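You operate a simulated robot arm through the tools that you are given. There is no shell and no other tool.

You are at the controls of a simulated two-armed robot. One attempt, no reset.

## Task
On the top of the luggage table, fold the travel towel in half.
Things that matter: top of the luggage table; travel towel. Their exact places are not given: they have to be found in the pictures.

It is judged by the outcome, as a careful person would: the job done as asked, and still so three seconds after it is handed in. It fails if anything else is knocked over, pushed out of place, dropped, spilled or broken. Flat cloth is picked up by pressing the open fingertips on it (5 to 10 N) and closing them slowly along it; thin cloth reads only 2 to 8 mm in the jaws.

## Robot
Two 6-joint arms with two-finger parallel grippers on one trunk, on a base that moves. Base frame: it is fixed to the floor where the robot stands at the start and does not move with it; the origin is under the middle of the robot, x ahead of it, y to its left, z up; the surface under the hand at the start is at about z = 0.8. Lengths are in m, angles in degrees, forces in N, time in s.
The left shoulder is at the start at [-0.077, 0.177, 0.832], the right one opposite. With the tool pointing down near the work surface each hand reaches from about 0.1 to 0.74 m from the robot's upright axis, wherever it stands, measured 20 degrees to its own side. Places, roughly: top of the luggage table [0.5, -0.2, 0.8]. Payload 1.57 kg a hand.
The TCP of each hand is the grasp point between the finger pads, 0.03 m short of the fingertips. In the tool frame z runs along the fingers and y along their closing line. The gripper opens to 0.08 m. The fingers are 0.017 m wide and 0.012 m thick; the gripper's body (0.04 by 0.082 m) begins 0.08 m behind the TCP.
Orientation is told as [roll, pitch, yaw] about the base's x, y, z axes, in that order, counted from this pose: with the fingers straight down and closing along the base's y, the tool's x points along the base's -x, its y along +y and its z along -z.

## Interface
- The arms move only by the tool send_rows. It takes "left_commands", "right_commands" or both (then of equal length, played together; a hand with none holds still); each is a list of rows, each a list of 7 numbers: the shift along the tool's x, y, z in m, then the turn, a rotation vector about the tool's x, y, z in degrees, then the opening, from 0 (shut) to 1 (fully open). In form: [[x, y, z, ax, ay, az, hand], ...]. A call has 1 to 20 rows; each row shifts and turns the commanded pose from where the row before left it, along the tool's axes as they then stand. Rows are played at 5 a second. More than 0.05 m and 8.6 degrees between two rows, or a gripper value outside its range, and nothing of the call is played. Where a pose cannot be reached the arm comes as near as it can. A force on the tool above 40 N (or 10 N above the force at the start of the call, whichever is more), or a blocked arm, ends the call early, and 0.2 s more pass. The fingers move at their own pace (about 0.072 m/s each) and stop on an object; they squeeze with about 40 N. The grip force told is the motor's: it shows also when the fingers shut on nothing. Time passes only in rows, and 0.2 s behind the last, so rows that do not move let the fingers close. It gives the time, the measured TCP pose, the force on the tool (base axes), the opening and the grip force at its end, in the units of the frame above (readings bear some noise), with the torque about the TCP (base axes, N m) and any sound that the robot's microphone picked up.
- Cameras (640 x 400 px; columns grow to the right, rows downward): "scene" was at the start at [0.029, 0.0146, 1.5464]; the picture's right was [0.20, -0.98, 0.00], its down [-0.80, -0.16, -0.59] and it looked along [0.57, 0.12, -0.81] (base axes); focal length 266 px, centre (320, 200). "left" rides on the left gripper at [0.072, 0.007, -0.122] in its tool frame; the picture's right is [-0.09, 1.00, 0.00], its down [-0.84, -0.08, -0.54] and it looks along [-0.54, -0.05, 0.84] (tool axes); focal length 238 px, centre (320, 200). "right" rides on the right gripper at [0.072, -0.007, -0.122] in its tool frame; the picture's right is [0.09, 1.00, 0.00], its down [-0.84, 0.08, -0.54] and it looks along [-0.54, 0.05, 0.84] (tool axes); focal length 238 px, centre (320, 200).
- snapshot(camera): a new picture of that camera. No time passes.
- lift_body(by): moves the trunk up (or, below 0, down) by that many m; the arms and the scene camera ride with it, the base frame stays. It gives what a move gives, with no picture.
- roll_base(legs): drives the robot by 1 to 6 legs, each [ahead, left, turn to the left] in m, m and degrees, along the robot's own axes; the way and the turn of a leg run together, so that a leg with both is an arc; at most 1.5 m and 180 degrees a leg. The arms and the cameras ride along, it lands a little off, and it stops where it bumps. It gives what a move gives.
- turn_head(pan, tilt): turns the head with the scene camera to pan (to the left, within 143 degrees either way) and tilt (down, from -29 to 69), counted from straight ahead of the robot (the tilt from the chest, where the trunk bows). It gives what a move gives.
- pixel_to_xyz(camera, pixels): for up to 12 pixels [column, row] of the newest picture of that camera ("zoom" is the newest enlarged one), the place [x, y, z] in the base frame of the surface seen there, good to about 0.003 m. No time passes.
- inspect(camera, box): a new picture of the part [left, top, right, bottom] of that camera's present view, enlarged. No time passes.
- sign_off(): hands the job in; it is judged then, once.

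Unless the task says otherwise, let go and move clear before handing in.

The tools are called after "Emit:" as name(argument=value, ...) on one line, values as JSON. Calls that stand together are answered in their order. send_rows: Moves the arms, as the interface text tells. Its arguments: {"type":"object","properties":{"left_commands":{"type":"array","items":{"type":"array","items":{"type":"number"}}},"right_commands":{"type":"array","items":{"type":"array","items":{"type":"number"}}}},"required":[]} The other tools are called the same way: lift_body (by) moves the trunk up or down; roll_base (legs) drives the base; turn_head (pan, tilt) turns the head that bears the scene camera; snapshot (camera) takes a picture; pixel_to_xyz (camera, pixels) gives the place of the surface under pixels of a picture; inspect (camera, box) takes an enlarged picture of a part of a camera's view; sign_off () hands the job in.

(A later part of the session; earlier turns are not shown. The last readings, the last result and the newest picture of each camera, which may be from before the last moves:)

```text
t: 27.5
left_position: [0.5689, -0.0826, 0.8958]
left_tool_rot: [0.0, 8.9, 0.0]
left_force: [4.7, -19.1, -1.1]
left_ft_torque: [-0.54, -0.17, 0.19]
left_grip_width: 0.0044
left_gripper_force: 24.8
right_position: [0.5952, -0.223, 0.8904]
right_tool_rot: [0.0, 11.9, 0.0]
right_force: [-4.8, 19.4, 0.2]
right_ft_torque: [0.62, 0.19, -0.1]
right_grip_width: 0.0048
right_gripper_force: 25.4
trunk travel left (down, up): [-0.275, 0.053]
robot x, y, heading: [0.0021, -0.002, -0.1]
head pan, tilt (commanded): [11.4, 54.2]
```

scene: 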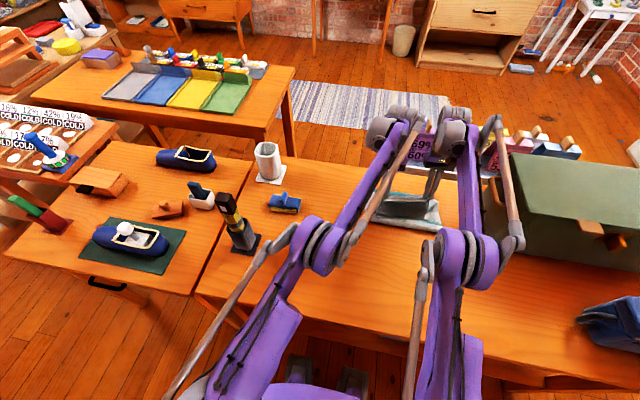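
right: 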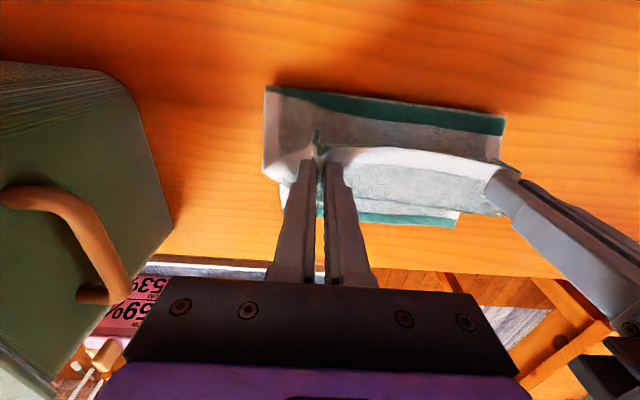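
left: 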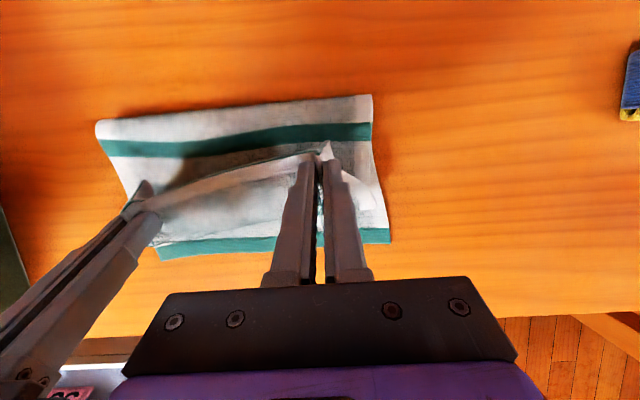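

The left is at x=0.569 and the right at 0.595, with about 19 N of sideways tension. I'll straighten both hands, line them up in x, and bring the left back 6 mm to slacken the edge.

Emit:
send_rows(left_commands=[[0, -0.003, 0, 0, -4.5, 0, 0], [0, -0.003, 0, 0, -4.5, 0, 0], [-0.008, 0, 0.005, 0, 0, 0, 0], [-0.008, 0, 0.005, 0, 0, 0, 0], [0, 0, 0, 0, 0, 0, 0]], right_commands=[[0, 0, 0, 0, -6, 0, 0], [0, 0, 0, 0, -6, 0, 0], [0.005, 0, 0.0025, 0, 0, 0, 0], [0.005, 0, 0.0025, 0, 0, 0, 0], [0, 0, 0, 0, 0, 0, 0]])

Emit:
snapshot(camera="left")

Emit:
snapshot(camera="right")

Emit:
inspect(camera="scene", box=[350, 150, 470, 250])

```text
t: 28.7
left_position: [0.5865, -0.086, 0.8834]
left_tool_rot: [0.0, -0.1, 0.0]
left_force: [0.7, -4.9, -0.4]
left_ft_torque: [-0.18, 0.05, 0.04]
left_grip_width: 0.0037
left_gripper_force: 24.9
right_position: [0.5859, -0.2237, 0.8852]
right_tool_rot: [-0.1, 0.0, 0.1]
right_force: [0.8, 5.2, -0.2]
right_ft_torque: [0.13, 0.04, 0.02]
right_grip_width: 0.0044
right_gripper_force: 24.9
trunk travel left (down, up): [-0.275, 0.053]
robot x, y, heading: [0.002, 0.0003, -0.0]
head pan, tilt (commanded): [11.4, 54.2]
```

```text
taken
```

left: 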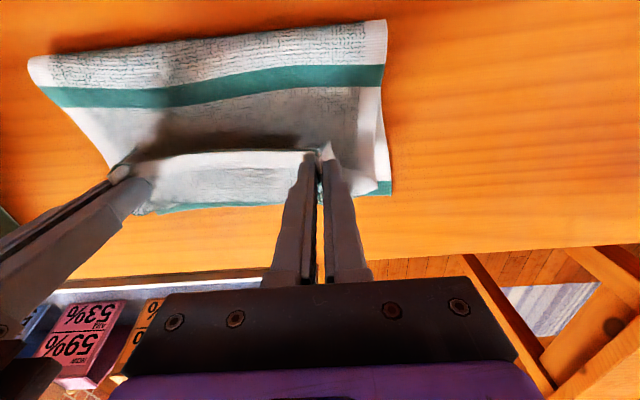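

```text
taken
```

right: 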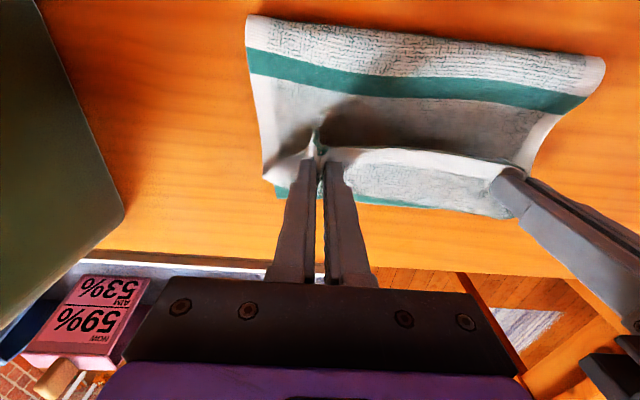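

```text
4.00 times, centred on (410, 200) of scene
```

zoom: 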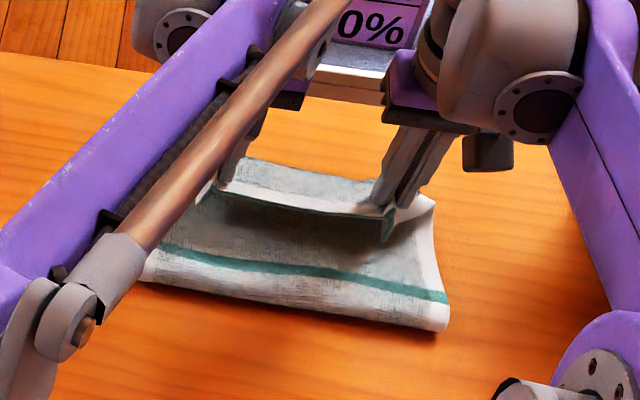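

The hands are lined up again at x≈0.586. I'll measure the crease, the stripe and the U-turn before lowering.

Emit:
pixel_to_xyz(camera="left", pixels=[[365, 25], [365, 75], [210, 42], [210, 85], [60, 95], [220, 120], [230, 155], [230, 180], [230, 198], [388, 190], [200, 206], [375, 180]])

Emit:
pixel_to_xyz(camera="zoom", pixels=[[150, 275], [250, 300], [330, 315], [420, 328], [440, 330], [300, 268], [330, 290]])

```text
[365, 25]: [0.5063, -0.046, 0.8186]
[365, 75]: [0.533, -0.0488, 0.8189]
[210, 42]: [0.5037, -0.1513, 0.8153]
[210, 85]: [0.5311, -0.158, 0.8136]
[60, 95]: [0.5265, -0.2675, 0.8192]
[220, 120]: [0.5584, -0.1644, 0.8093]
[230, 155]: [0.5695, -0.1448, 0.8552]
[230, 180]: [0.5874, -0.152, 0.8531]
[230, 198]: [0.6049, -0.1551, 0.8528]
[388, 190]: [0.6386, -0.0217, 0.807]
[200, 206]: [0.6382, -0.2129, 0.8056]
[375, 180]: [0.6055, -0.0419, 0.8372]
```

```text
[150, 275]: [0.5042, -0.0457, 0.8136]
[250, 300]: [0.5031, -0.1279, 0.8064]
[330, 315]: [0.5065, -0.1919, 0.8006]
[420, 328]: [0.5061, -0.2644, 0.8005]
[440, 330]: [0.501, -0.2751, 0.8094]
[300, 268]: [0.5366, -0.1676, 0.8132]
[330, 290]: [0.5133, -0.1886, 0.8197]
```

The crease is at x≈0.503, about 2.5 cm too far forward, because the overshoot dragged it. Going back up the arc reset it before, so I'll do that and then come down on a tighter path ending near x≈0.582.

Emit:
send_rows(left_commands=[[0.01, -0.001, -0.012, 0, 0, 0, 0], [0.012, -0.001, -0.012, 0, 0, 0, 0], [0.014, 0, -0.012, 0, 0, 0, 0], [0.016, 0, -0.012, 0, 0, 0, 0], [0.016, 0, -0.01, 0, 0, 0, 0], [0.016, 0, -0.006, 0, 0, 0, 0], [0, 0, 0, 0, 0, 0, 0], [0, 0, 0, 0, 0, 0, 0]], right_commands=[[0.01, 0, -0.012, 0, 0, 0, 0], [0.012, 0, -0.012, 0, 0, 0, 0], [0.014, 0, -0.012, 0, 0, 0, 0], [0.016, 0, -0.012, 0, 0, 0, 0], [0.016, 0, -0.01, 0, 0, 0, 0], [0.016, 0, -0.006, 0, 0, 0, 0], [0, 0, 0, 0, 0, 0, 0], [0, 0, 0, 0, 0, 0, 0]])

Emit:
snapshot(camera="left")

Emit:
inspect(camera="scene", box=[350, 150, 470, 250])

Emit:
pixel_to_xyz(camera="zoom", pixels=[[150, 290], [250, 315], [300, 325], [400, 345], [440, 350]])

```text
t: 30.5
left_position: [0.5012, -0.0863, 0.9476]
left_tool_rot: [0.0, 0.0, 0.0]
left_force: [0.7, -2.2, 1.1]
left_ft_torque: [-0.02, 0.01, 0.02]
left_grip_width: 0.004
left_gripper_force: 24.9
right_position: [0.5036, -0.2241, 0.9493]
right_tool_rot: [0.0, 0.0, 0.0]
right_force: [0.3, 2.4, -0.8]
right_ft_torque: [0.06, 0.03, 0.07]
right_grip_width: 0.0045
right_gripper_force: 25.2
trunk travel left (down, up): [-0.275, 0.053]
robot x, y, heading: [-0.0005, -0.004, -0.2]
head pan, tilt (commanded): [11.4, 54.2]
```

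```text
taken
```

left: 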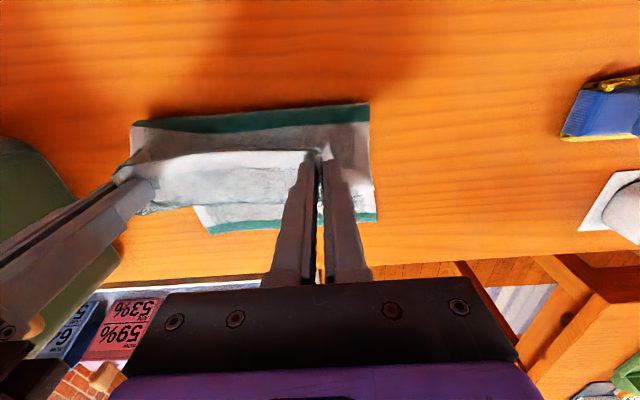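

```text
4.00 times, centred on (410, 200) of scene
```

zoom: 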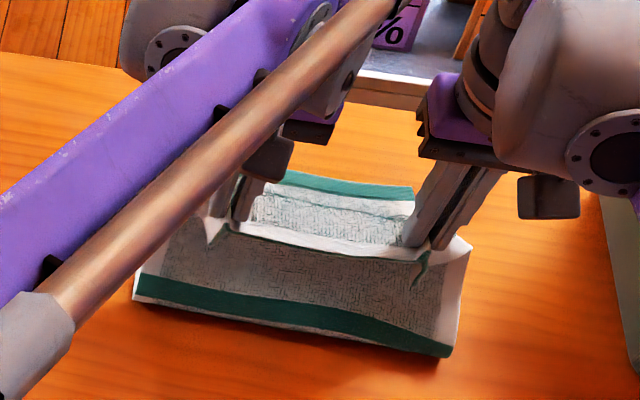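

```text
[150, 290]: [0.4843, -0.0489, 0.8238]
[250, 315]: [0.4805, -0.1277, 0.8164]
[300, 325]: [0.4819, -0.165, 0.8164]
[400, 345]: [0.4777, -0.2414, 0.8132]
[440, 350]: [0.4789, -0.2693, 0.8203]
```

The crease is reset at x≈0.48 with the stripe on it. I'll bring the hands down on the tighter path, with left and right in step.

Emit:
send_rows(left_commands=[[-0.0167, 0, 0.0113, 0, 0, 0, 0], [-0.0167, 0, 0.0113, 0, 0, 0, 0], [-0.0105, 0, 0.0114, 0, 0, 0, 0], [-0.0105, 0, 0.0114, 0, 0, 0, 0], [-0.0071, 0, 0.0137, 0, 0, 0, 0], [-0.0071, 0, 0.0137, 0, 0, 0, 0], [-0.0027, 0, 0.01, 0, 0, 0, 0], [-0.0027, 0, 0.01, 0, 0, 0, 0]], right_commands=[[-0.0167, 0, 0.0113, 0, 0, 0, 0], [-0.0167, 0, 0.0113, 0, 0, 0, 0], [-0.0105, 0, 0.0114, 0, 0, 0, 0], [-0.0105, 0, 0.0114, 0, 0, 0, 0], [-0.0071, 0, 0.0137, 0, 0, 0, 0], [-0.0071, 0, 0.0137, 0, 0, 0, 0], [-0.0027, 0, 0.01, 0, 0, 0, 0], [-0.0027, 0, 0.01, 0, 0, 0, 0]])

Emit:
snapshot(camera="left")

Emit:
snapshot(camera="right")

Emit:
inspect(camera="scene", box=[350, 150, 470, 250])

Emit:
pixel_to_xyz(camera="left", pixels=[[365, 25], [210, 42], [210, 85], [220, 120], [220, 153], [220, 175], [220, 198], [200, 206], [385, 190]])

```text
t: 32.3
left_position: [0.5755, -0.0875, 0.8563]
left_tool_rot: [0.0, 0.0, 0.0]
left_force: [0.1, -1.5, -0.1]
left_ft_torque: [-0.01, 0.02, 0.0]
left_grip_width: 0.0039
left_gripper_force: 24.4
right_position: [0.5765, -0.2229, 0.8557]
right_tool_rot: [0.0, -0.1, 0.0]
right_force: [0.4, 1.8, 0.6]
right_ft_torque: [0.01, 0.01, 0.05]
right_grip_width: 0.0044
right_gripper_force: 24.7
trunk travel left (down, up): [-0.275, 0.053]
robot x, y, heading: [-0.0024, 0.0012, -0.0]
head pan, tilt (commanded): [11.4, 54.2]
```

```text
taken
```

left: 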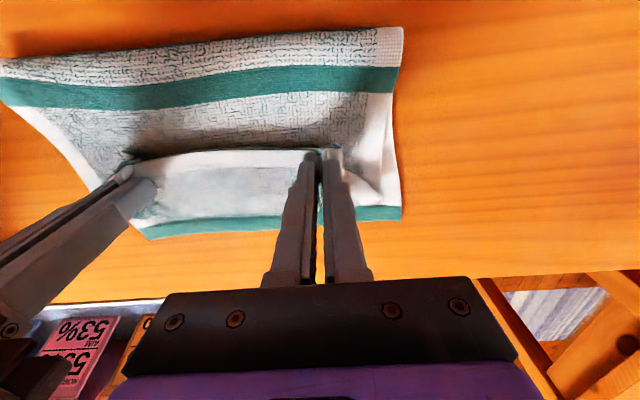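

```text
taken
```

right: 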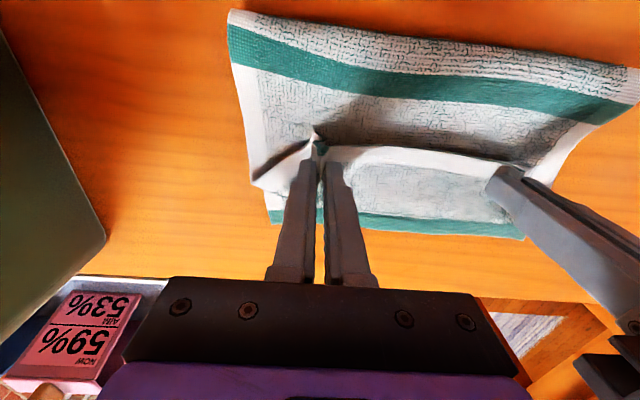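

```text
4.00 times, centred on (410, 200) of scene
```

zoom: 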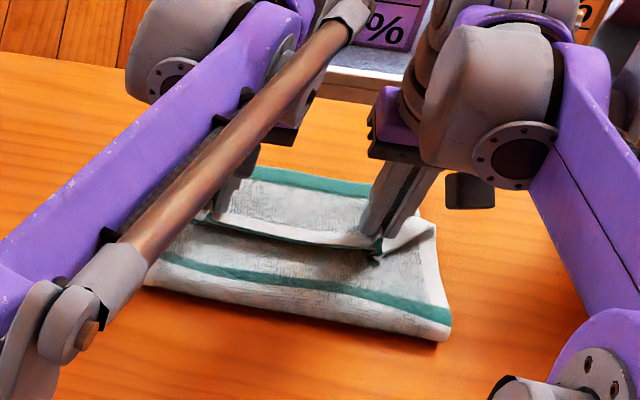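

```text
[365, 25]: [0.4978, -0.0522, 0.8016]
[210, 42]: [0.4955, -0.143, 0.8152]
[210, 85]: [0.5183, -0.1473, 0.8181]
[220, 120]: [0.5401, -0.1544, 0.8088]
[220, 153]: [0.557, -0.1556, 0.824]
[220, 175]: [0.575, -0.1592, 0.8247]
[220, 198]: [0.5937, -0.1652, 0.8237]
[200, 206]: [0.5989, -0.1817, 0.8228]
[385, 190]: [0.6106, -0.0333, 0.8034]
```

The crease shifted to x≈0.494 this time, closer but still 1.5–2 cm forward. I'll reset once more and come down with extra slack, ending near x≈0.558, so the crease stays on the stripe.

Emit:
send_rows(left_commands=[[0.008, 0, -0.012, 0, 0, 0, 0], [0.012, 0, -0.016, 0, 0, 0, 0], [0.016, 0, -0.02, 0, 0, 0, 0], [0.018, 0, -0.02, 0, 0, 0, 0], [0.018, 0, -0.018, 0, 0, 0, 0], [0.014, 0, -0.008, 0, 0, 0, 0], [0, 0, 0, 0, 0, 0, 0], [0, 0, 0, 0, 0, 0, 0], [-0.012, 0, 0.01, 0, 0, 0, 0], [-0.012, 0, 0.01, 0, 0, 0, 0], [-0.012, 0, 0.012, 0, 0, 0, 0], [-0.01, 0, 0.012, 0, 0, 0, 0], [-0.008, 0, 0.012, 0, 0, 0, 0], [-0.006, 0, 0.012, 0, 0, 0, 0], [-0.004, 0, 0.012, 0, 0, 0, 0], [-0.003, 0, 0.01, 0, 0, 0, 0]], right_commands=[[0.008, 0, -0.012, 0, 0, 0, 0], [0.012, 0, -0.016, 0, 0, 0, 0], [0.016, 0, -0.02, 0, 0, 0, 0], [0.018, 0, -0.02, 0, 0, 0, 0], [0.018, 0, -0.018, 0, 0, 0, 0], [0.014, 0, -0.008, 0, 0, 0, 0], [0, 0, 0, 0, 0, 0, 0], [0, 0, 0, 0, 0, 0, 0], [-0.012, 0, 0.01, 0, 0, 0, 0], [-0.012, 0, 0.01, 0, 0, 0, 0], [-0.012, 0, 0.012, 0, 0, 0, 0], [-0.01, 0, 0.012, 0, 0, 0, 0], [-0.008, 0, 0.012, 0, 0, 0, 0], [-0.006, 0, 0.012, 0, 0, 0, 0], [-0.004, 0, 0.012, 0, 0, 0, 0], [-0.003, 0, 0.01, 0, 0, 0, 0]])

Emit:
snapshot(camera="left")

Emit:
snapshot(camera="right")

Emit:
inspect(camera="scene", box=[350, 150, 470, 250])

Emit:
pixel_to_xyz(camera="zoom", pixels=[[160, 285], [250, 310], [300, 320], [400, 338], [440, 342], [300, 285]])

```text
t: 35.7
left_position: [0.5565, -0.0883, 0.8598]
left_tool_rot: [-0.1, 0.0, 0.1]
left_force: [0.7, -1.0, -0.8]
left_ft_torque: [-0.05, -0.01, 0.04]
left_grip_width: 0.0036
left_gripper_force: 24.9
right_position: [0.5581, -0.2234, 0.8606]
right_tool_rot: [0.0, -0.1, 0.0]
right_force: [-0.2, 1.2, -0.2]
right_ft_torque: [0.0, 0.03, 0.07]
right_grip_width: 0.0047
right_gripper_force: 24.7
trunk travel left (down, up): [-0.275, 0.053]
robot x, y, heading: [-0.0002, -0.0014, -0.2]
head pan, tilt (commanded): [11.4, 54.2]
```

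```text
taken
```

left: 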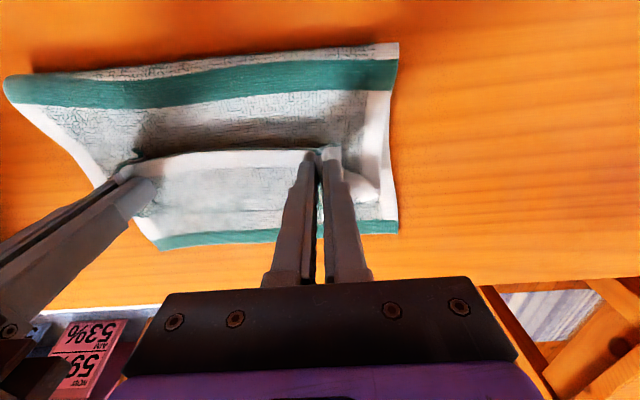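

```text
taken
```

right: 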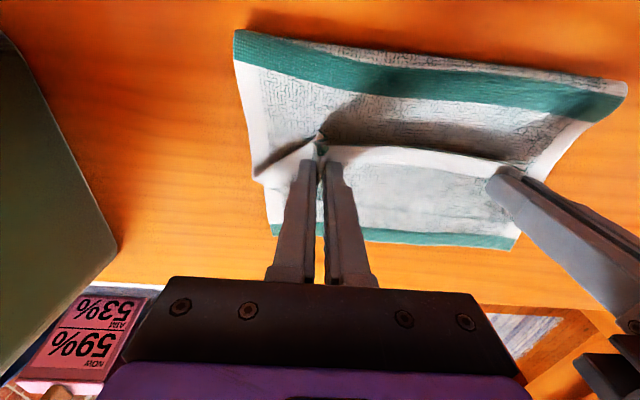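

```text
4.00 times, centred on (410, 200) of scene
```

zoom: 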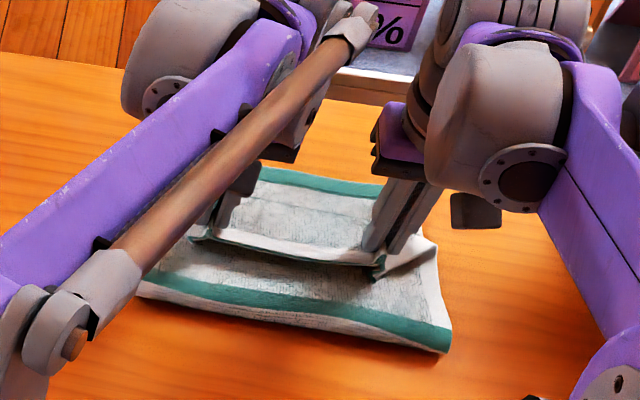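

```text
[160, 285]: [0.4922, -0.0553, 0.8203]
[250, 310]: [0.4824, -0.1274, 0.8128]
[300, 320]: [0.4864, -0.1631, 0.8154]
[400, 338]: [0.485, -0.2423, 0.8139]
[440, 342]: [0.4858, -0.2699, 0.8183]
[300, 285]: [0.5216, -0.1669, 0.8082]
```

The crease now sits at x≈0.485, close to the middle. I'll lower 1 cm more and open both jaws gently to see how the hem strip settles.

Emit:
send_rows(left_commands=[[-0.002, 0, 0.005, 0, 0, 0, 0], [-0.002, 0, 0.004, 0, 0, 0, 0], [0, 0, 0, 0, 0, 0, 0.1], [0, 0, 0, 0, 0, 0, 0.2], [0, 0, 0, 0, 0, 0, 0.3], [0, 0, 0, 0, 0, 0, 0.3]], right_commands=[[-0.002, 0, 0.005, 0, 0, 0, 0], [-0.002, 0, 0.004, 0, 0, 0, 0], [0, 0, 0, 0, 0, 0, 0.1], [0, 0, 0, 0, 0, 0, 0.2], [0, 0, 0, 0, 0, 0, 0.3], [0, 0, 0, 0, 0, 0, 0.3]])

Emit:
snapshot(camera="left")

Emit:
snapshot(camera="right")

Emit:
inspect(camera="scene", box=[350, 150, 470, 250])

```text
t: 37.1
left_position: [0.5605, -0.0891, 0.8515]
left_tool_rot: [0.0, -0.1, 0.0]
left_force: [0.4, -0.1, -0.7]
left_ft_torque: [0.01, 0.02, 0.0]
left_grip_width: 0.0241
left_gripper_force: 0.0
right_position: [0.5619, -0.2224, 0.8519]
right_tool_rot: [0.0, 0.1, 0.1]
right_force: [0.6, 0.6, -0.1]
right_ft_torque: [-0.02, 0.0, -0.01]
right_grip_width: 0.0238
right_gripper_force: 0.0
trunk travel left (down, up): [-0.275, 0.053]
robot x, y, heading: [-0.0009, -0.0051, -0.2]
head pan, tilt (commanded): [11.4, 54.2]
```

```text
taken
```

left: 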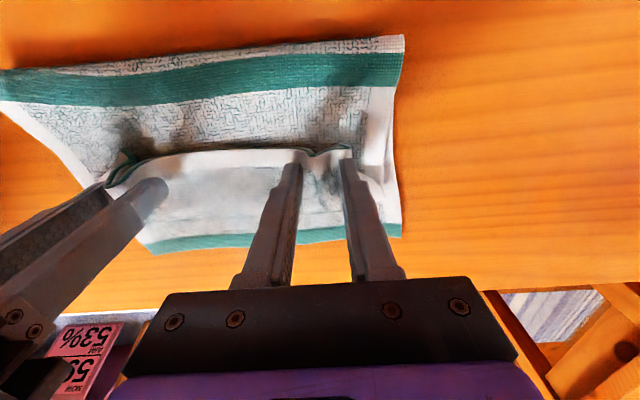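

```text
taken
```

right: 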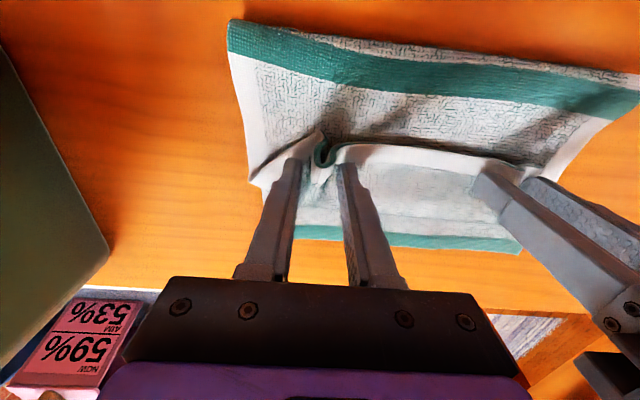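

```text
4.00 times, centred on (410, 200) of scene
```

zoom: 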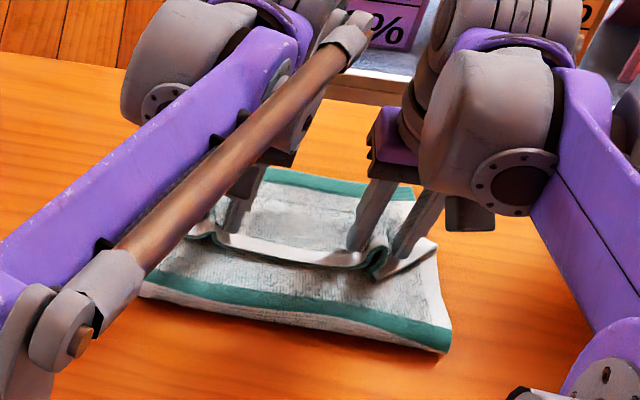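

Both jaws are open and the crease held, but the hem strip still lies folded back. I'll lift both hands straight up and look at the cloth.

Emit:
send_rows(left_commands=[[0, 0, -0.01, 0, 0, 0, 0.35], [0, 0, -0.02, 0, 0, 0, 0.35], [0.01, 0, -0.03, 0, 0, 0, 0.35], [0.03, 0.02, -0.03, 0, 0, 0, 0.35], [0.03, 0.03, 0, 0, 0, 0, 0.35], [0.03, 0.03, 0, 0, 0, 0, 0.35], [0.03, 0.03, 0, 0, 0, 0, 0.35]], right_commands=[[0, 0, -0.01, 0, 0, 0, 0.35], [0, 0, -0.02, 0, 0, 0, 0.35], [0.01, 0, -0.03, 0, 0, 0, 0.35], [0.03, -0.01, -0.03, 0, 0, 0, 0.35], [0.03, -0.02, 0, 0, 0, 0, 0.35], [0.03, -0.02, 0, 0, 0, 0, 0.35], [0.03, 0, 0, 0, 0, 0, 0.35]])

Emit:
snapshot(camera="left")

Emit:
snapshot(camera="right")

Emit:
inspect(camera="scene", box=[350, 150, 470, 250])

```text
t: 38.7
left_position: [0.4263, 0.0242, 0.9387]
left_tool_rot: [0.0, 0.0, 0.0]
left_force: [-0.9, 0.5, -0.3]
left_ft_torque: [-0.01, -0.05, -0.02]
left_grip_width: 0.0279
left_gripper_force: 0.0
right_position: [0.4297, -0.272, 0.9415]
right_tool_rot: [-0.1, -0.2, -0.1]
right_force: [-0.2, 0.0, 0.1]
right_ft_torque: [0.01, -0.02, -0.03]
right_grip_width: 0.028
right_gripper_force: 0.1
trunk travel left (down, up): [-0.275, 0.053]
robot x, y, heading: [-0.0009, -0.0018, 0.2]
head pan, tilt (commanded): [11.4, 54.2]
```

```text
taken
```

left: 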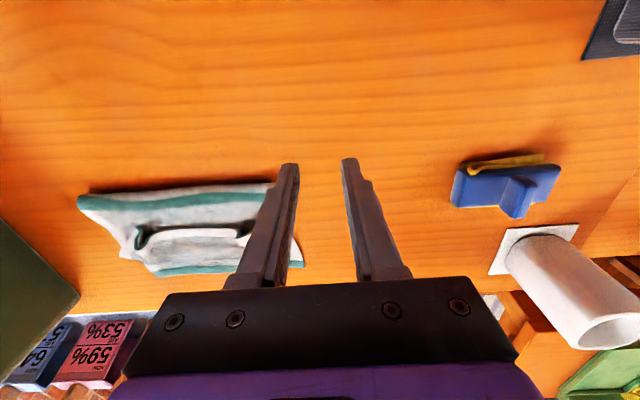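

```text
taken
```

right: 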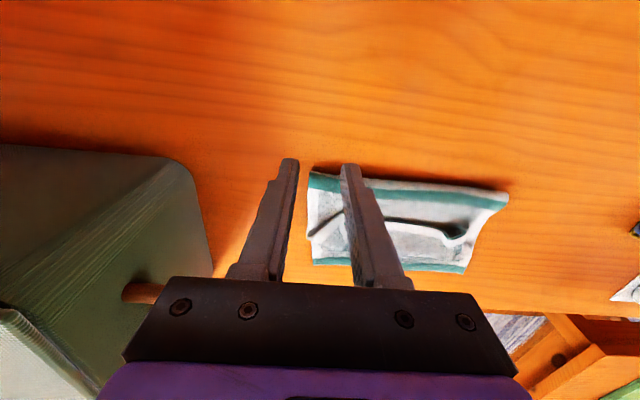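

```text
4.00 times, centred on (410, 200) of scene
```

zoom: 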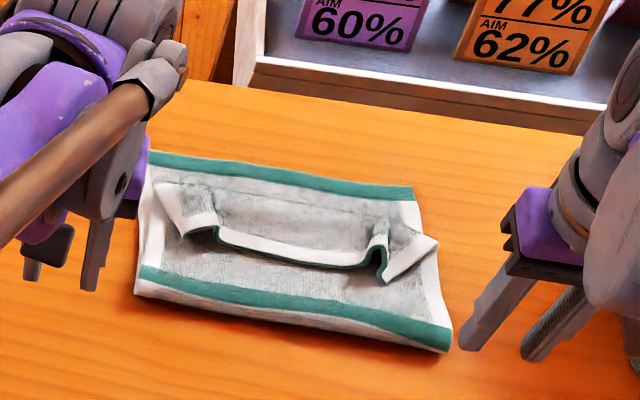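

Now it's clear: the crease is along the stripe, with the hem of the top layer folded back toward me between zoom pixels (220,240) and (365,265). I'll measure that flap.

Emit:
pixel_to_xyz(camera="zoom", pixels=[[220, 232], [260, 248], [300, 258], [350, 262], [380, 245], [430, 245], [170, 190], [185, 228], [300, 235], [300, 205], [300, 190], [280, 175]])

Emit:
inspect(camera="scene", box=[375, 180, 465, 245])

```text
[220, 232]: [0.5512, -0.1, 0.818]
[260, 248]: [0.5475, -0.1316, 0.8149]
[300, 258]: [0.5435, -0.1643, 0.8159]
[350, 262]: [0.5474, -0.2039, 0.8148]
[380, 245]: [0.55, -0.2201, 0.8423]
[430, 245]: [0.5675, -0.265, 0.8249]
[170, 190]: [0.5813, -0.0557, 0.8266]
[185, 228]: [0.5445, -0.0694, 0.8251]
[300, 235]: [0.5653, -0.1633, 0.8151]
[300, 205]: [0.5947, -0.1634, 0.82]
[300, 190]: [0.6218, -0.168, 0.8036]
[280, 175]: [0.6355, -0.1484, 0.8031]
```

```text
6.15 times, centred on (420, 212) of scene
```

zoom: 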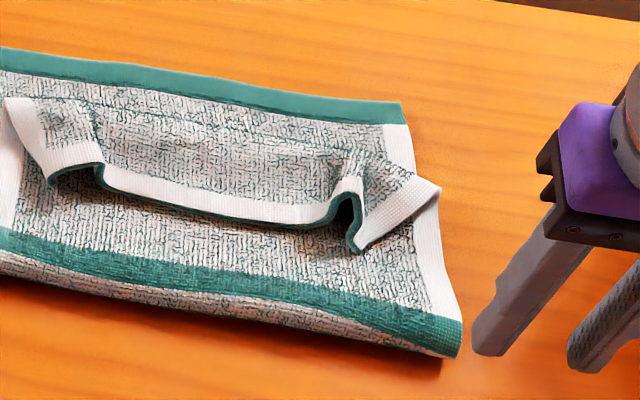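

The flap's hem is at x≈0.545 and its turn at x≈0.605, with two standing ridges near y≈-0.09 and y≈-0.22. I'll tilt both hands to point forward and down, so I can grip those ridges along the flap from the hem side and roll it over to the far edge.

Emit:
send_rows(left_commands=[[0, -0.014, 0, 0, -5.6, 0, 0.35], [0, -0.014, 0, 0, -5.6, 0, 0.35], [0, -0.014, 0, 0, -5.6, 0, 0.35], [0, -0.014, 0, 0, -5.6, 0, 0.35], [0, -0.014, 0, 0, -5.6, 0, 0.35], [0, -0.014, 0, 0, -5.6, 0, 0.35], [0, -0.014, 0, 0, -5.6, 0, 0.35], [0, -0.014, 0, 0, -5.6, 0, 0.35], [0, 0, 0, 0, 0, 0, 0.35]], right_commands=[[0, 0.0065, 0, 0, -5.6, 0, 0.35], [0, 0.0065, 0, 0, -5.6, 0, 0.35], [0, 0.0065, 0, 0, -5.6, 0, 0.35], [0, 0.0065, 0, 0, -5.6, 0, 0.35], [0, 0.0065, 0, 0, -5.6, 0, 0.35], [0, 0.0065, 0, 0, -5.6, 0, 0.35], [0, 0.0065, 0, 0, -5.6, 0, 0.35], [0, 0.0065, 0, 0, -5.6, 0, 0.35], [0, 0, 0, 0, 0, 0, 0.35]])

Emit:
snapshot(camera="left")

Emit:
snapshot(camera="right")

Emit:
snapshot(camera="scene")

```text
t: 40.7
left_position: [0.4304, -0.0912, 0.9388]
left_tool_rot: [-0.1, -44.9, -0.1]
left_force: [-0.8, -0.5, 0.9]
left_ft_torque: [-0.03, -0.01, 0.0]
left_grip_width: 0.0279
left_gripper_force: 0.0
right_position: [0.4327, -0.2213, 0.9407]
right_tool_rot: [-0.1, -44.9, -0.1]
right_force: [0.2, -0.2, -0.7]
right_ft_torque: [0.0, 0.01, 0.02]
right_grip_width: 0.028
right_gripper_force: 0.1
trunk travel left (down, up): [-0.275, 0.053]
robot x, y, heading: [0.0011, 0.0024, 0.0]
head pan, tilt (commanded): [11.4, 54.2]
```

```text
taken
```

left: 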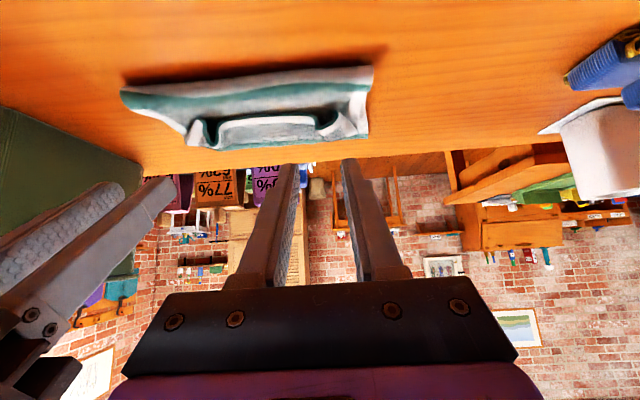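

```text
taken
```

right: 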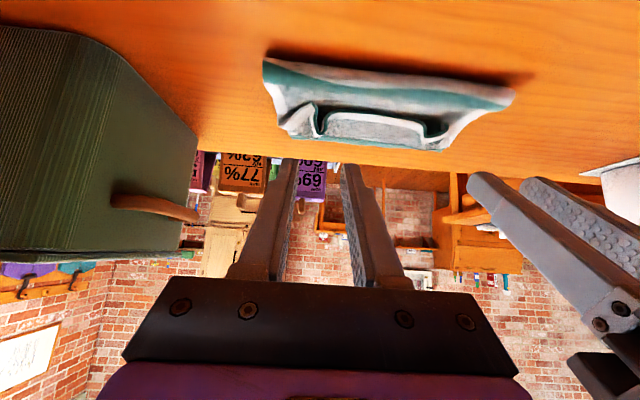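

```text
taken
```

scene: 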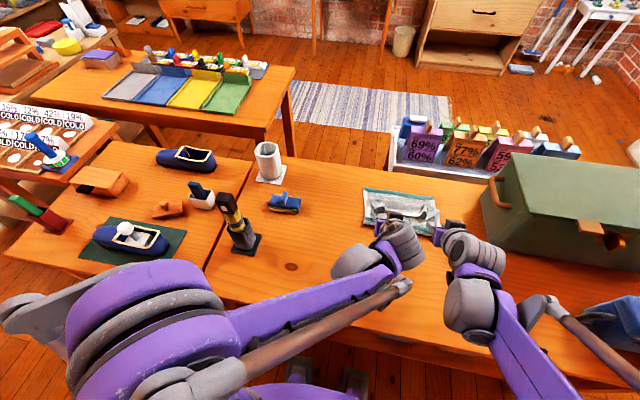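

Both hands reached the 45° tilt. I'll look closely at the two ridges through the hand cameras.

Emit:
inspect(camera="left", box=[110, 50, 390, 180])

Emit:
pixel_to_xyz(camera="left", pixels=[[205, 125], [198, 140], [215, 140], [215, 118], [265, 118], [265, 130], [315, 115], [325, 122], [332, 130], [325, 140], [355, 140], [365, 120]])

Emit:
inspect(camera="right", box=[250, 40, 530, 170])

Emit:
pixel_to_xyz(camera="right", pixels=[[310, 105], [313, 120], [320, 115], [300, 130], [325, 130], [375, 115], [430, 122], [440, 125], [440, 135], [430, 135]])

```text
2.29 times, centred on (250, 115) of left
```

zoom: 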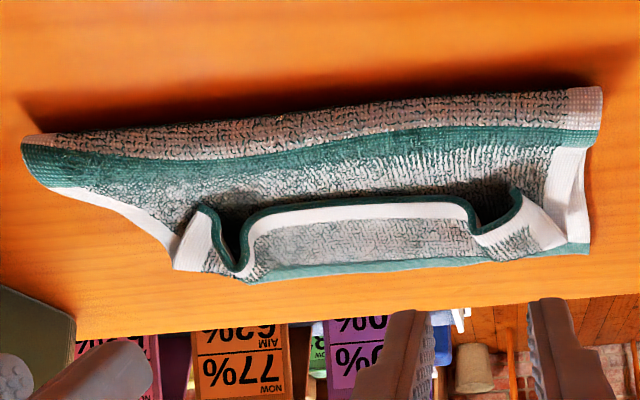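

```text
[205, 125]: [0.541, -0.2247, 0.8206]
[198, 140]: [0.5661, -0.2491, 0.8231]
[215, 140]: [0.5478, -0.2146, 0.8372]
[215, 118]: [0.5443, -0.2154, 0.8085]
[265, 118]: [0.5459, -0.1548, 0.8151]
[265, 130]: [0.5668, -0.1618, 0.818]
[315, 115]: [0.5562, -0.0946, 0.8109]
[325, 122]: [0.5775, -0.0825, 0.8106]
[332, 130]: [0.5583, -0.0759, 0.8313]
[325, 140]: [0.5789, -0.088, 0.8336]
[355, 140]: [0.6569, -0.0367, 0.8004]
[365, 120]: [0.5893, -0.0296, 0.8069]
```

```text
2.29 times, centred on (390, 105) of right
```

zoom: 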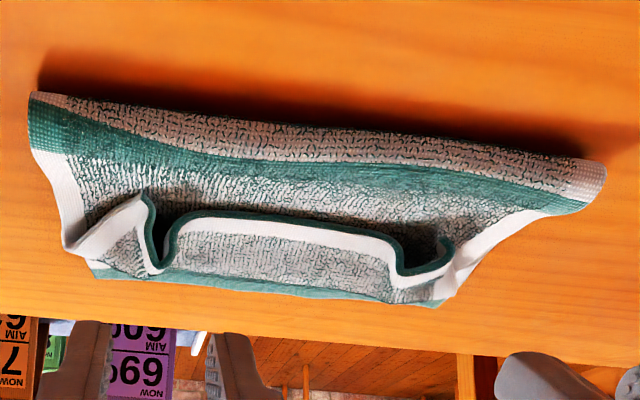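

```text
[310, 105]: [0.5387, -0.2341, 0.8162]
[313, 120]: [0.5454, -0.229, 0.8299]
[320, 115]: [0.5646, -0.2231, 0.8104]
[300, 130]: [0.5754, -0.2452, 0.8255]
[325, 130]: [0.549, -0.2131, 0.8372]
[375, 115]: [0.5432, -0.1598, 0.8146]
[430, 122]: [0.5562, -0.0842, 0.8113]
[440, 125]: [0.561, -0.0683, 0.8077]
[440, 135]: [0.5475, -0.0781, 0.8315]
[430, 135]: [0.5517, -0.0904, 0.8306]
```

The right ridge peaks at y≈-0.222 (z≈0.84) and the left one at y≈-0.082 (z≈0.833). I'll tilt 10° more and bring both hands just short of the hem, jaws straddling the ridges.

Emit:
send_rows(left_commands=[[0, 0, 0, 0, -5, 0, 0.4], [0, 0, 0, 0, -5, 0, 0.4], [0.0043, 0.0019, 0.0211, 0, 0, 0, 0.4], [0.0043, 0.0019, 0.0211, 0, 0, 0, 0.4], [0.0043, 0.0019, 0.0211, 0, 0, 0, 0.4], [0.0043, 0.0019, 0.0211, 0, 0, 0, 0.4], [0.0043, 0.0019, 0.0211, 0, 0, 0, 0.4], [0, 0, 0, 0, 0, 0, 0.4]], right_commands=[[0, 0, 0, 0, -5, 0, 0.4], [0, 0, 0, 0, -5, 0, 0.4], [0.0043, -0.0004, 0.0211, 0, 0, 0, 0.4], [0.0043, -0.0004, 0.0211, 0, 0, 0, 0.4], [0.0043, -0.0004, 0.0211, 0, 0, 0, 0.4], [0.0043, -0.0004, 0.0211, 0, 0, 0, 0.4], [0.0043, -0.0004, 0.0211, 0, 0, 0, 0.4], [0, 0, 0, 0, 0, 0, 0.4]])

Emit:
snapshot(camera="left")

Emit:
snapshot(camera="right")

Emit:
inspect(camera="scene", box=[350, 160, 470, 260])

```text
t: 42.5
left_position: [0.5046, -0.0798, 0.8612]
left_tool_rot: [-0.1, -54.8, 0.1]
left_force: [-0.4, 0.2, -0.4]
left_ft_torque: [-0.01, 0.04, 0.0]
left_grip_width: 0.032
left_gripper_force: 0.0
right_position: [0.5053, -0.2222, 0.8619]
right_tool_rot: [0.1, -54.8, 0.0]
right_force: [0.0, 0.5, 0.5]
right_ft_torque: [0.02, 0.04, 0.04]
right_grip_width: 0.0321
right_gripper_force: 0.1
trunk travel left (down, up): [-0.275, 0.053]
robot x, y, heading: [0.002, -0.0033, 0.6]
head pan, tilt (commanded): [11.4, 54.2]
```

```text
taken
```

left: 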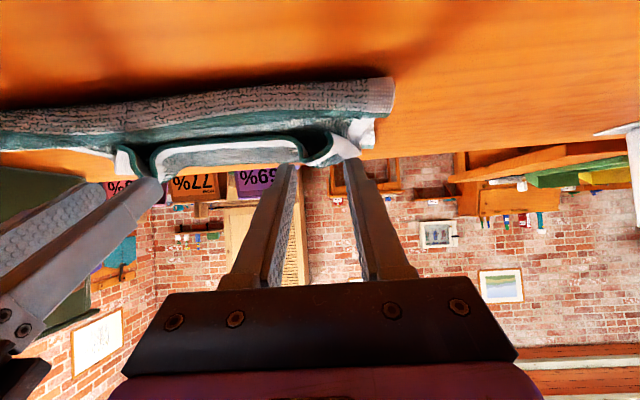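

```text
taken
```

right: 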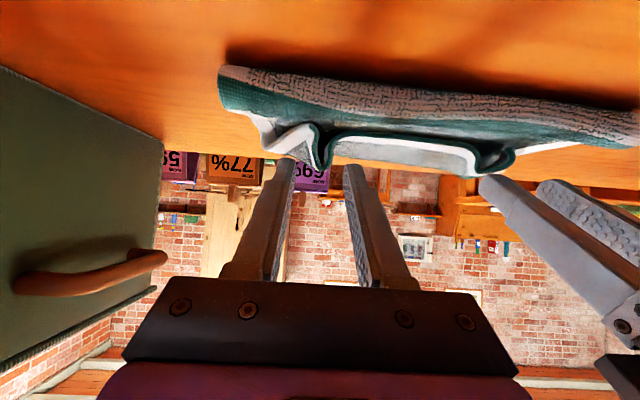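

```text
4.00 times, centred on (410, 210) of scene
```

zoom: 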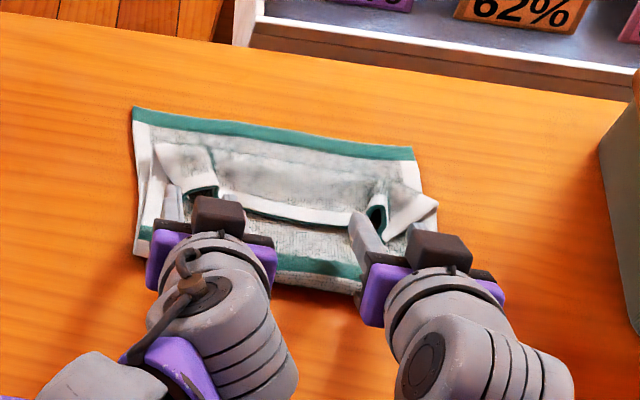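

The jaws are just short of both ridges. I'll zoom in through each hand camera to check that they're centred.

Emit:
inspect(camera="left", box=[220, 80, 420, 220])

Emit:
inspect(camera="right", box=[220, 80, 420, 220])

Emit:
pixel_to_xyz(camera="left", pixels=[[300, 150], [305, 160], [320, 162], [332, 150], [345, 155], [352, 130], [325, 135], [270, 150]])

Emit:
pixel_to_xyz(camera="right", pixels=[[300, 130], [310, 145], [318, 165], [328, 165], [332, 150], [290, 150], [380, 150], [318, 130]])

```text
2.86 times, centred on (320, 150) of left
```

zoom: 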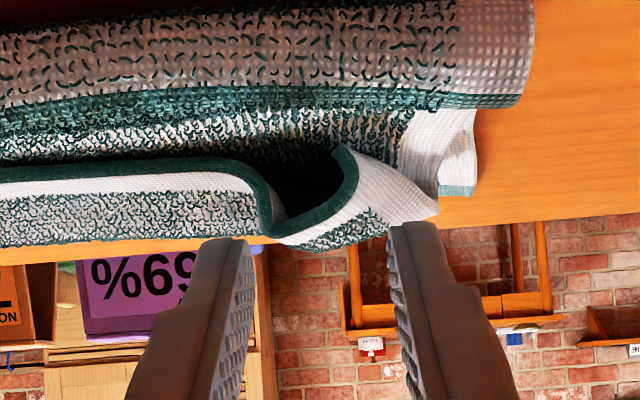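

```text
2.86 times, centred on (320, 150) of right
```

zoom: 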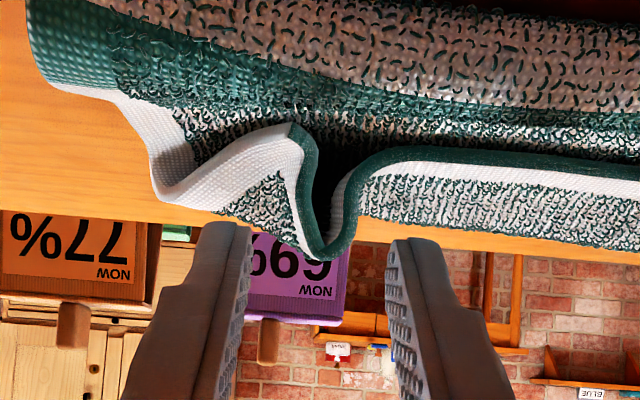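

```text
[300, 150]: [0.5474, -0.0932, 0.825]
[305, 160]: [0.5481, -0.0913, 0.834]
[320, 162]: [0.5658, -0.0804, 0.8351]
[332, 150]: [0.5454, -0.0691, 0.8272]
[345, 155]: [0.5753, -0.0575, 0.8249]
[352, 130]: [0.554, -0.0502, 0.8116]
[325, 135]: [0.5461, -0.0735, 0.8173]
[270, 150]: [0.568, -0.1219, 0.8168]
```

```text
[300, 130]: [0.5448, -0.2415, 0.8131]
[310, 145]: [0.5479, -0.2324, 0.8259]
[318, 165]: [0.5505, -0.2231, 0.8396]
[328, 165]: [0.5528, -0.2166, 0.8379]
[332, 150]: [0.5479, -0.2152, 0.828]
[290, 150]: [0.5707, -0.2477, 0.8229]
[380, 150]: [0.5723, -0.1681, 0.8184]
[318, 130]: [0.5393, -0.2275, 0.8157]
```

Both ridges are well centred between the jaws. I'll slide forward and slightly down along them, watching the force.

Emit:
send_rows(left_commands=[[-0.002, 0, 0.0093, 0, 0, 0, 0.42], [-0.002, 0, 0.0093, 0, 0, 0, 0.42], [-0.002, 0, 0.0093, 0, 0, 0, 0.42], [-0.002, 0, 0.0093, 0, 0, 0, 0.42], [0, 0, 0, 0, 0, 0, 0.42]], right_commands=[[-0.002, 0, 0.0093, 0, 0, 0, 0.42], [-0.002, 0, 0.0093, 0, 0, 0, 0.42], [-0.002, 0, 0.0093, 0, 0, 0, 0.42], [-0.002, 0, 0.0093, 0, 0, 0, 0.42], [0, 0, 0, 0, 0, 0, 0.42]])

Emit:
inspect(camera="left", box=[220, 80, 420, 220])

Emit:
inspect(camera="right", box=[220, 80, 420, 220])

```text
t: 43.7
left_position: [0.54, -0.0802, 0.8484]
left_tool_rot: [-0.1, -54.9, 0.0]
left_force: [0.2, 0.3, -0.5]
left_ft_torque: [0.02, 0.03, 0.02]
left_grip_width: 0.0338
left_gripper_force: 0.1
right_position: [0.5409, -0.2233, 0.8496]
right_tool_rot: [0.0, -54.8, 0.1]
right_force: [-0.6, -0.4, -0.3]
right_ft_torque: [-0.01, 0.0, -0.01]
right_grip_width: 0.0335
right_gripper_force: 0.0
trunk travel left (down, up): [-0.275, 0.053]
robot x, y, heading: [0.0033, -0.0008, -0.1]
head pan, tilt (commanded): [11.4, 54.2]
```

```text
2.86 times, centred on (320, 150) of left
```

zoom: 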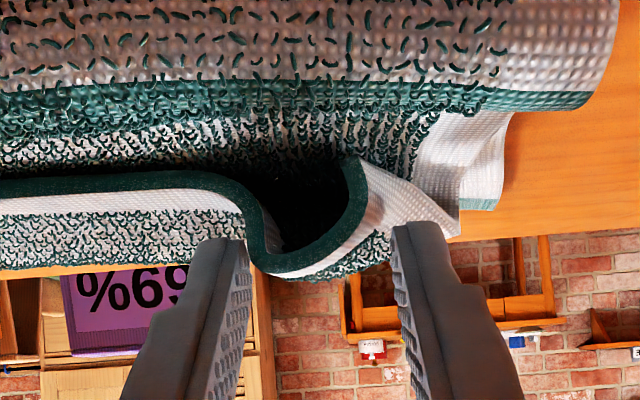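

```text
2.86 times, centred on (320, 150) of right
```

zoom: 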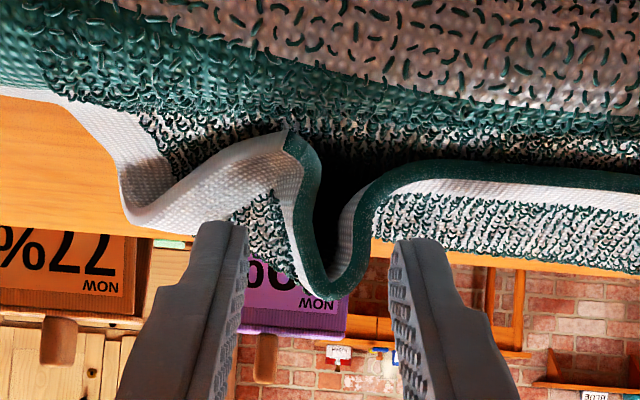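

The fingers straddle both ridges without touching yet. I'll ease a few millimetres deeper, then close slowly.

Emit:
send_rows(left_commands=[[0.001, 0, 0.0026, 0, 0, 0, 0.42], [0.001, 0, 0.0026, 0, 0, 0, 0.42], [0, 0, 0, 0, 0, 0, 0.42]], right_commands=[[0.001, 0, 0.0026, 0, 0, 0, 0.42], [0.001, 0, 0.0026, 0, 0, 0, 0.42], [0, 0, 0, 0, 0, 0, 0.42]])

```text
t: 44.5
left_position: [0.5431, -0.0808, 0.8437]
left_tool_rot: [0.0, -54.8, 0.0]
left_force: [-0.8, -0.5, 0.2]
left_ft_torque: [0.0, -0.02, -0.02]
left_grip_width: 0.0335
left_gripper_force: 0.0
right_position: [0.544, -0.2225, 0.8432]
right_tool_rot: [0.1, -54.9, 0.1]
right_force: [0.3, -0.2, -0.1]
right_ft_torque: [0.02, -0.05, -0.03]
right_grip_width: 0.0333
right_gripper_force: 0.1
trunk travel left (down, up): [-0.275, 0.053]
robot x, y, heading: [-0.0008, -0.0034, 0.2]
head pan, tilt (commanded): [11.4, 54.2]
```

Still no contact force. I'll go down another 3–4 mm so the jaws take more of the ridges.

Emit:
send_rows(left_commands=[[0.001, 0, 0.0007, 0, 0, 0, 0.42], [0.001, 0, 0.0007, 0, 0, 0, 0.42], [0.001, 0, 0.0007, 0, 0, 0, 0.42], [0, 0, 0, 0, 0, 0, 0.42]], right_commands=[[0.001, 0, 0.0007, 0, 0, 0, 0.42], [0.001, 0, 0.0007, 0, 0, 0, 0.42], [0.001, 0, 0.0007, 0, 0, 0, 0.42], [0, 0, 0, 0, 0, 0, 0.42]])

Emit:
inspect(camera="left", box=[220, 80, 420, 220])

Emit:
inspect(camera="right", box=[220, 80, 420, 220])

```text
t: 45.5
left_position: [0.5412, -0.0812, 0.8394]
left_tool_rot: [-0.1, -54.8, 0.0]
left_force: [0.1, -0.6, -0.1]
left_ft_torque: [0.01, -0.03, 0.02]
left_grip_width: 0.0334
left_gripper_force: 0.0
right_position: [0.5449, -0.2229, 0.8401]
right_tool_rot: [0.0, -54.8, -0.1]
right_force: [-0.6, -0.1, 0.2]
right_ft_torque: [0.01, 0.01, -0.03]
right_grip_width: 0.0338
right_gripper_force: 0.1
trunk travel left (down, up): [-0.275, 0.053]
robot x, y, heading: [0.0011, 0.0008, 0.1]
head pan, tilt (commanded): [11.4, 54.2]
```

```text
2.86 times, centred on (320, 150) of left
```

zoom: 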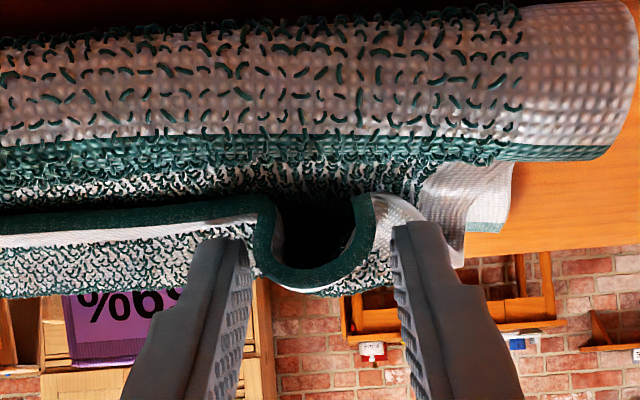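

```text
2.86 times, centred on (320, 150) of right
```

zoom: 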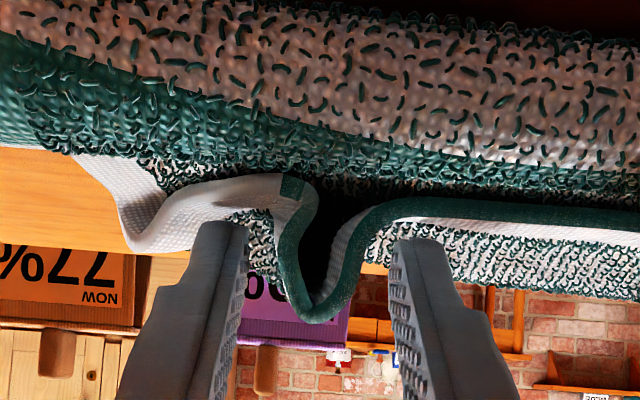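

Both ridges stand between the pads and the fingertips rest on the flap. Closing both jaws now.

Emit:
send_rows(left_commands=[[0, 0, 0, 0, 0, 0, 0.36], [0, 0, 0, 0, 0, 0, 0.3], [0, 0, 0, 0, 0, 0, 0.25], [0, 0, 0, 0, 0, 0, 0.2], [0, 0, 0, 0, 0, 0, 0.15], [0, 0, 0, 0, 0, 0, 0.1], [0, 0, 0, 0, 0, 0, 0.05], [0, 0, 0, 0, 0, 0, 0], [0, 0, 0, 0, 0, 0, 0], [0, 0, 0, 0, 0, 0, 0]], right_commands=[[0, 0, 0, 0, 0, 0, 0.36], [0, 0, 0, 0, 0, 0, 0.3], [0, 0, 0, 0, 0, 0, 0.25], [0, 0, 0, 0, 0, 0, 0.2], [0, 0, 0, 0, 0, 0, 0.15], [0, 0, 0, 0, 0, 0, 0.1], [0, 0, 0, 0, 0, 0, 0.05], [0, 0, 0, 0, 0, 0, 0], [0, 0, 0, 0, 0, 0, 0], [0, 0, 0, 0, 0, 0, 0]])

Emit:
inspect(camera="left", box=[220, 80, 420, 220])

Emit:
inspect(camera="right", box=[220, 80, 420, 220])

```text
t: 47.7
left_position: [0.5408, -0.0819, 0.8389]
left_tool_rot: [-0.1, -54.8, 0.0]
left_force: [0.0, -7.3, -0.2]
left_ft_torque: [-0.22, 0.0, -0.11]
left_grip_width: 0.005
left_gripper_force: 25.2
right_position: [0.5436, -0.2239, 0.8398]
right_tool_rot: [0.0, -54.8, 0.0]
right_force: [0.0, 7.7, 0.4]
right_ft_torque: [0.19, 0.01, 0.12]
right_grip_width: 0.0049
right_gripper_force: 24.9
trunk travel left (down, up): [-0.275, 0.053]
robot x, y, heading: [-0.0016, 0.001, 0.1]
head pan, tilt (commanded): [11.4, 54.2]
```

```text
2.86 times, centred on (320, 150) of left
```

zoom: 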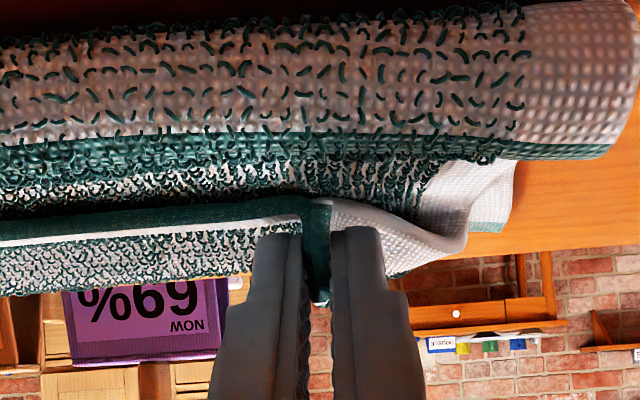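

```text
2.86 times, centred on (320, 150) of right
```

zoom: 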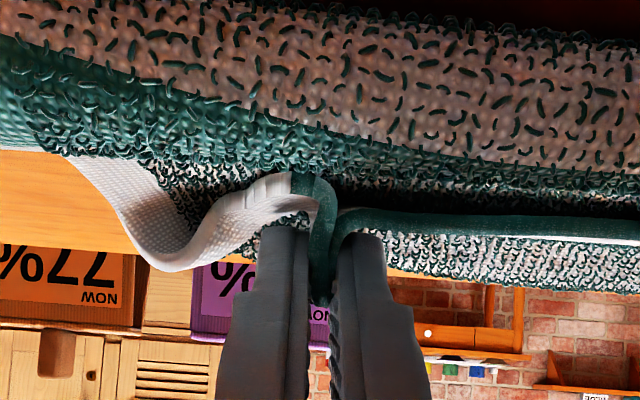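

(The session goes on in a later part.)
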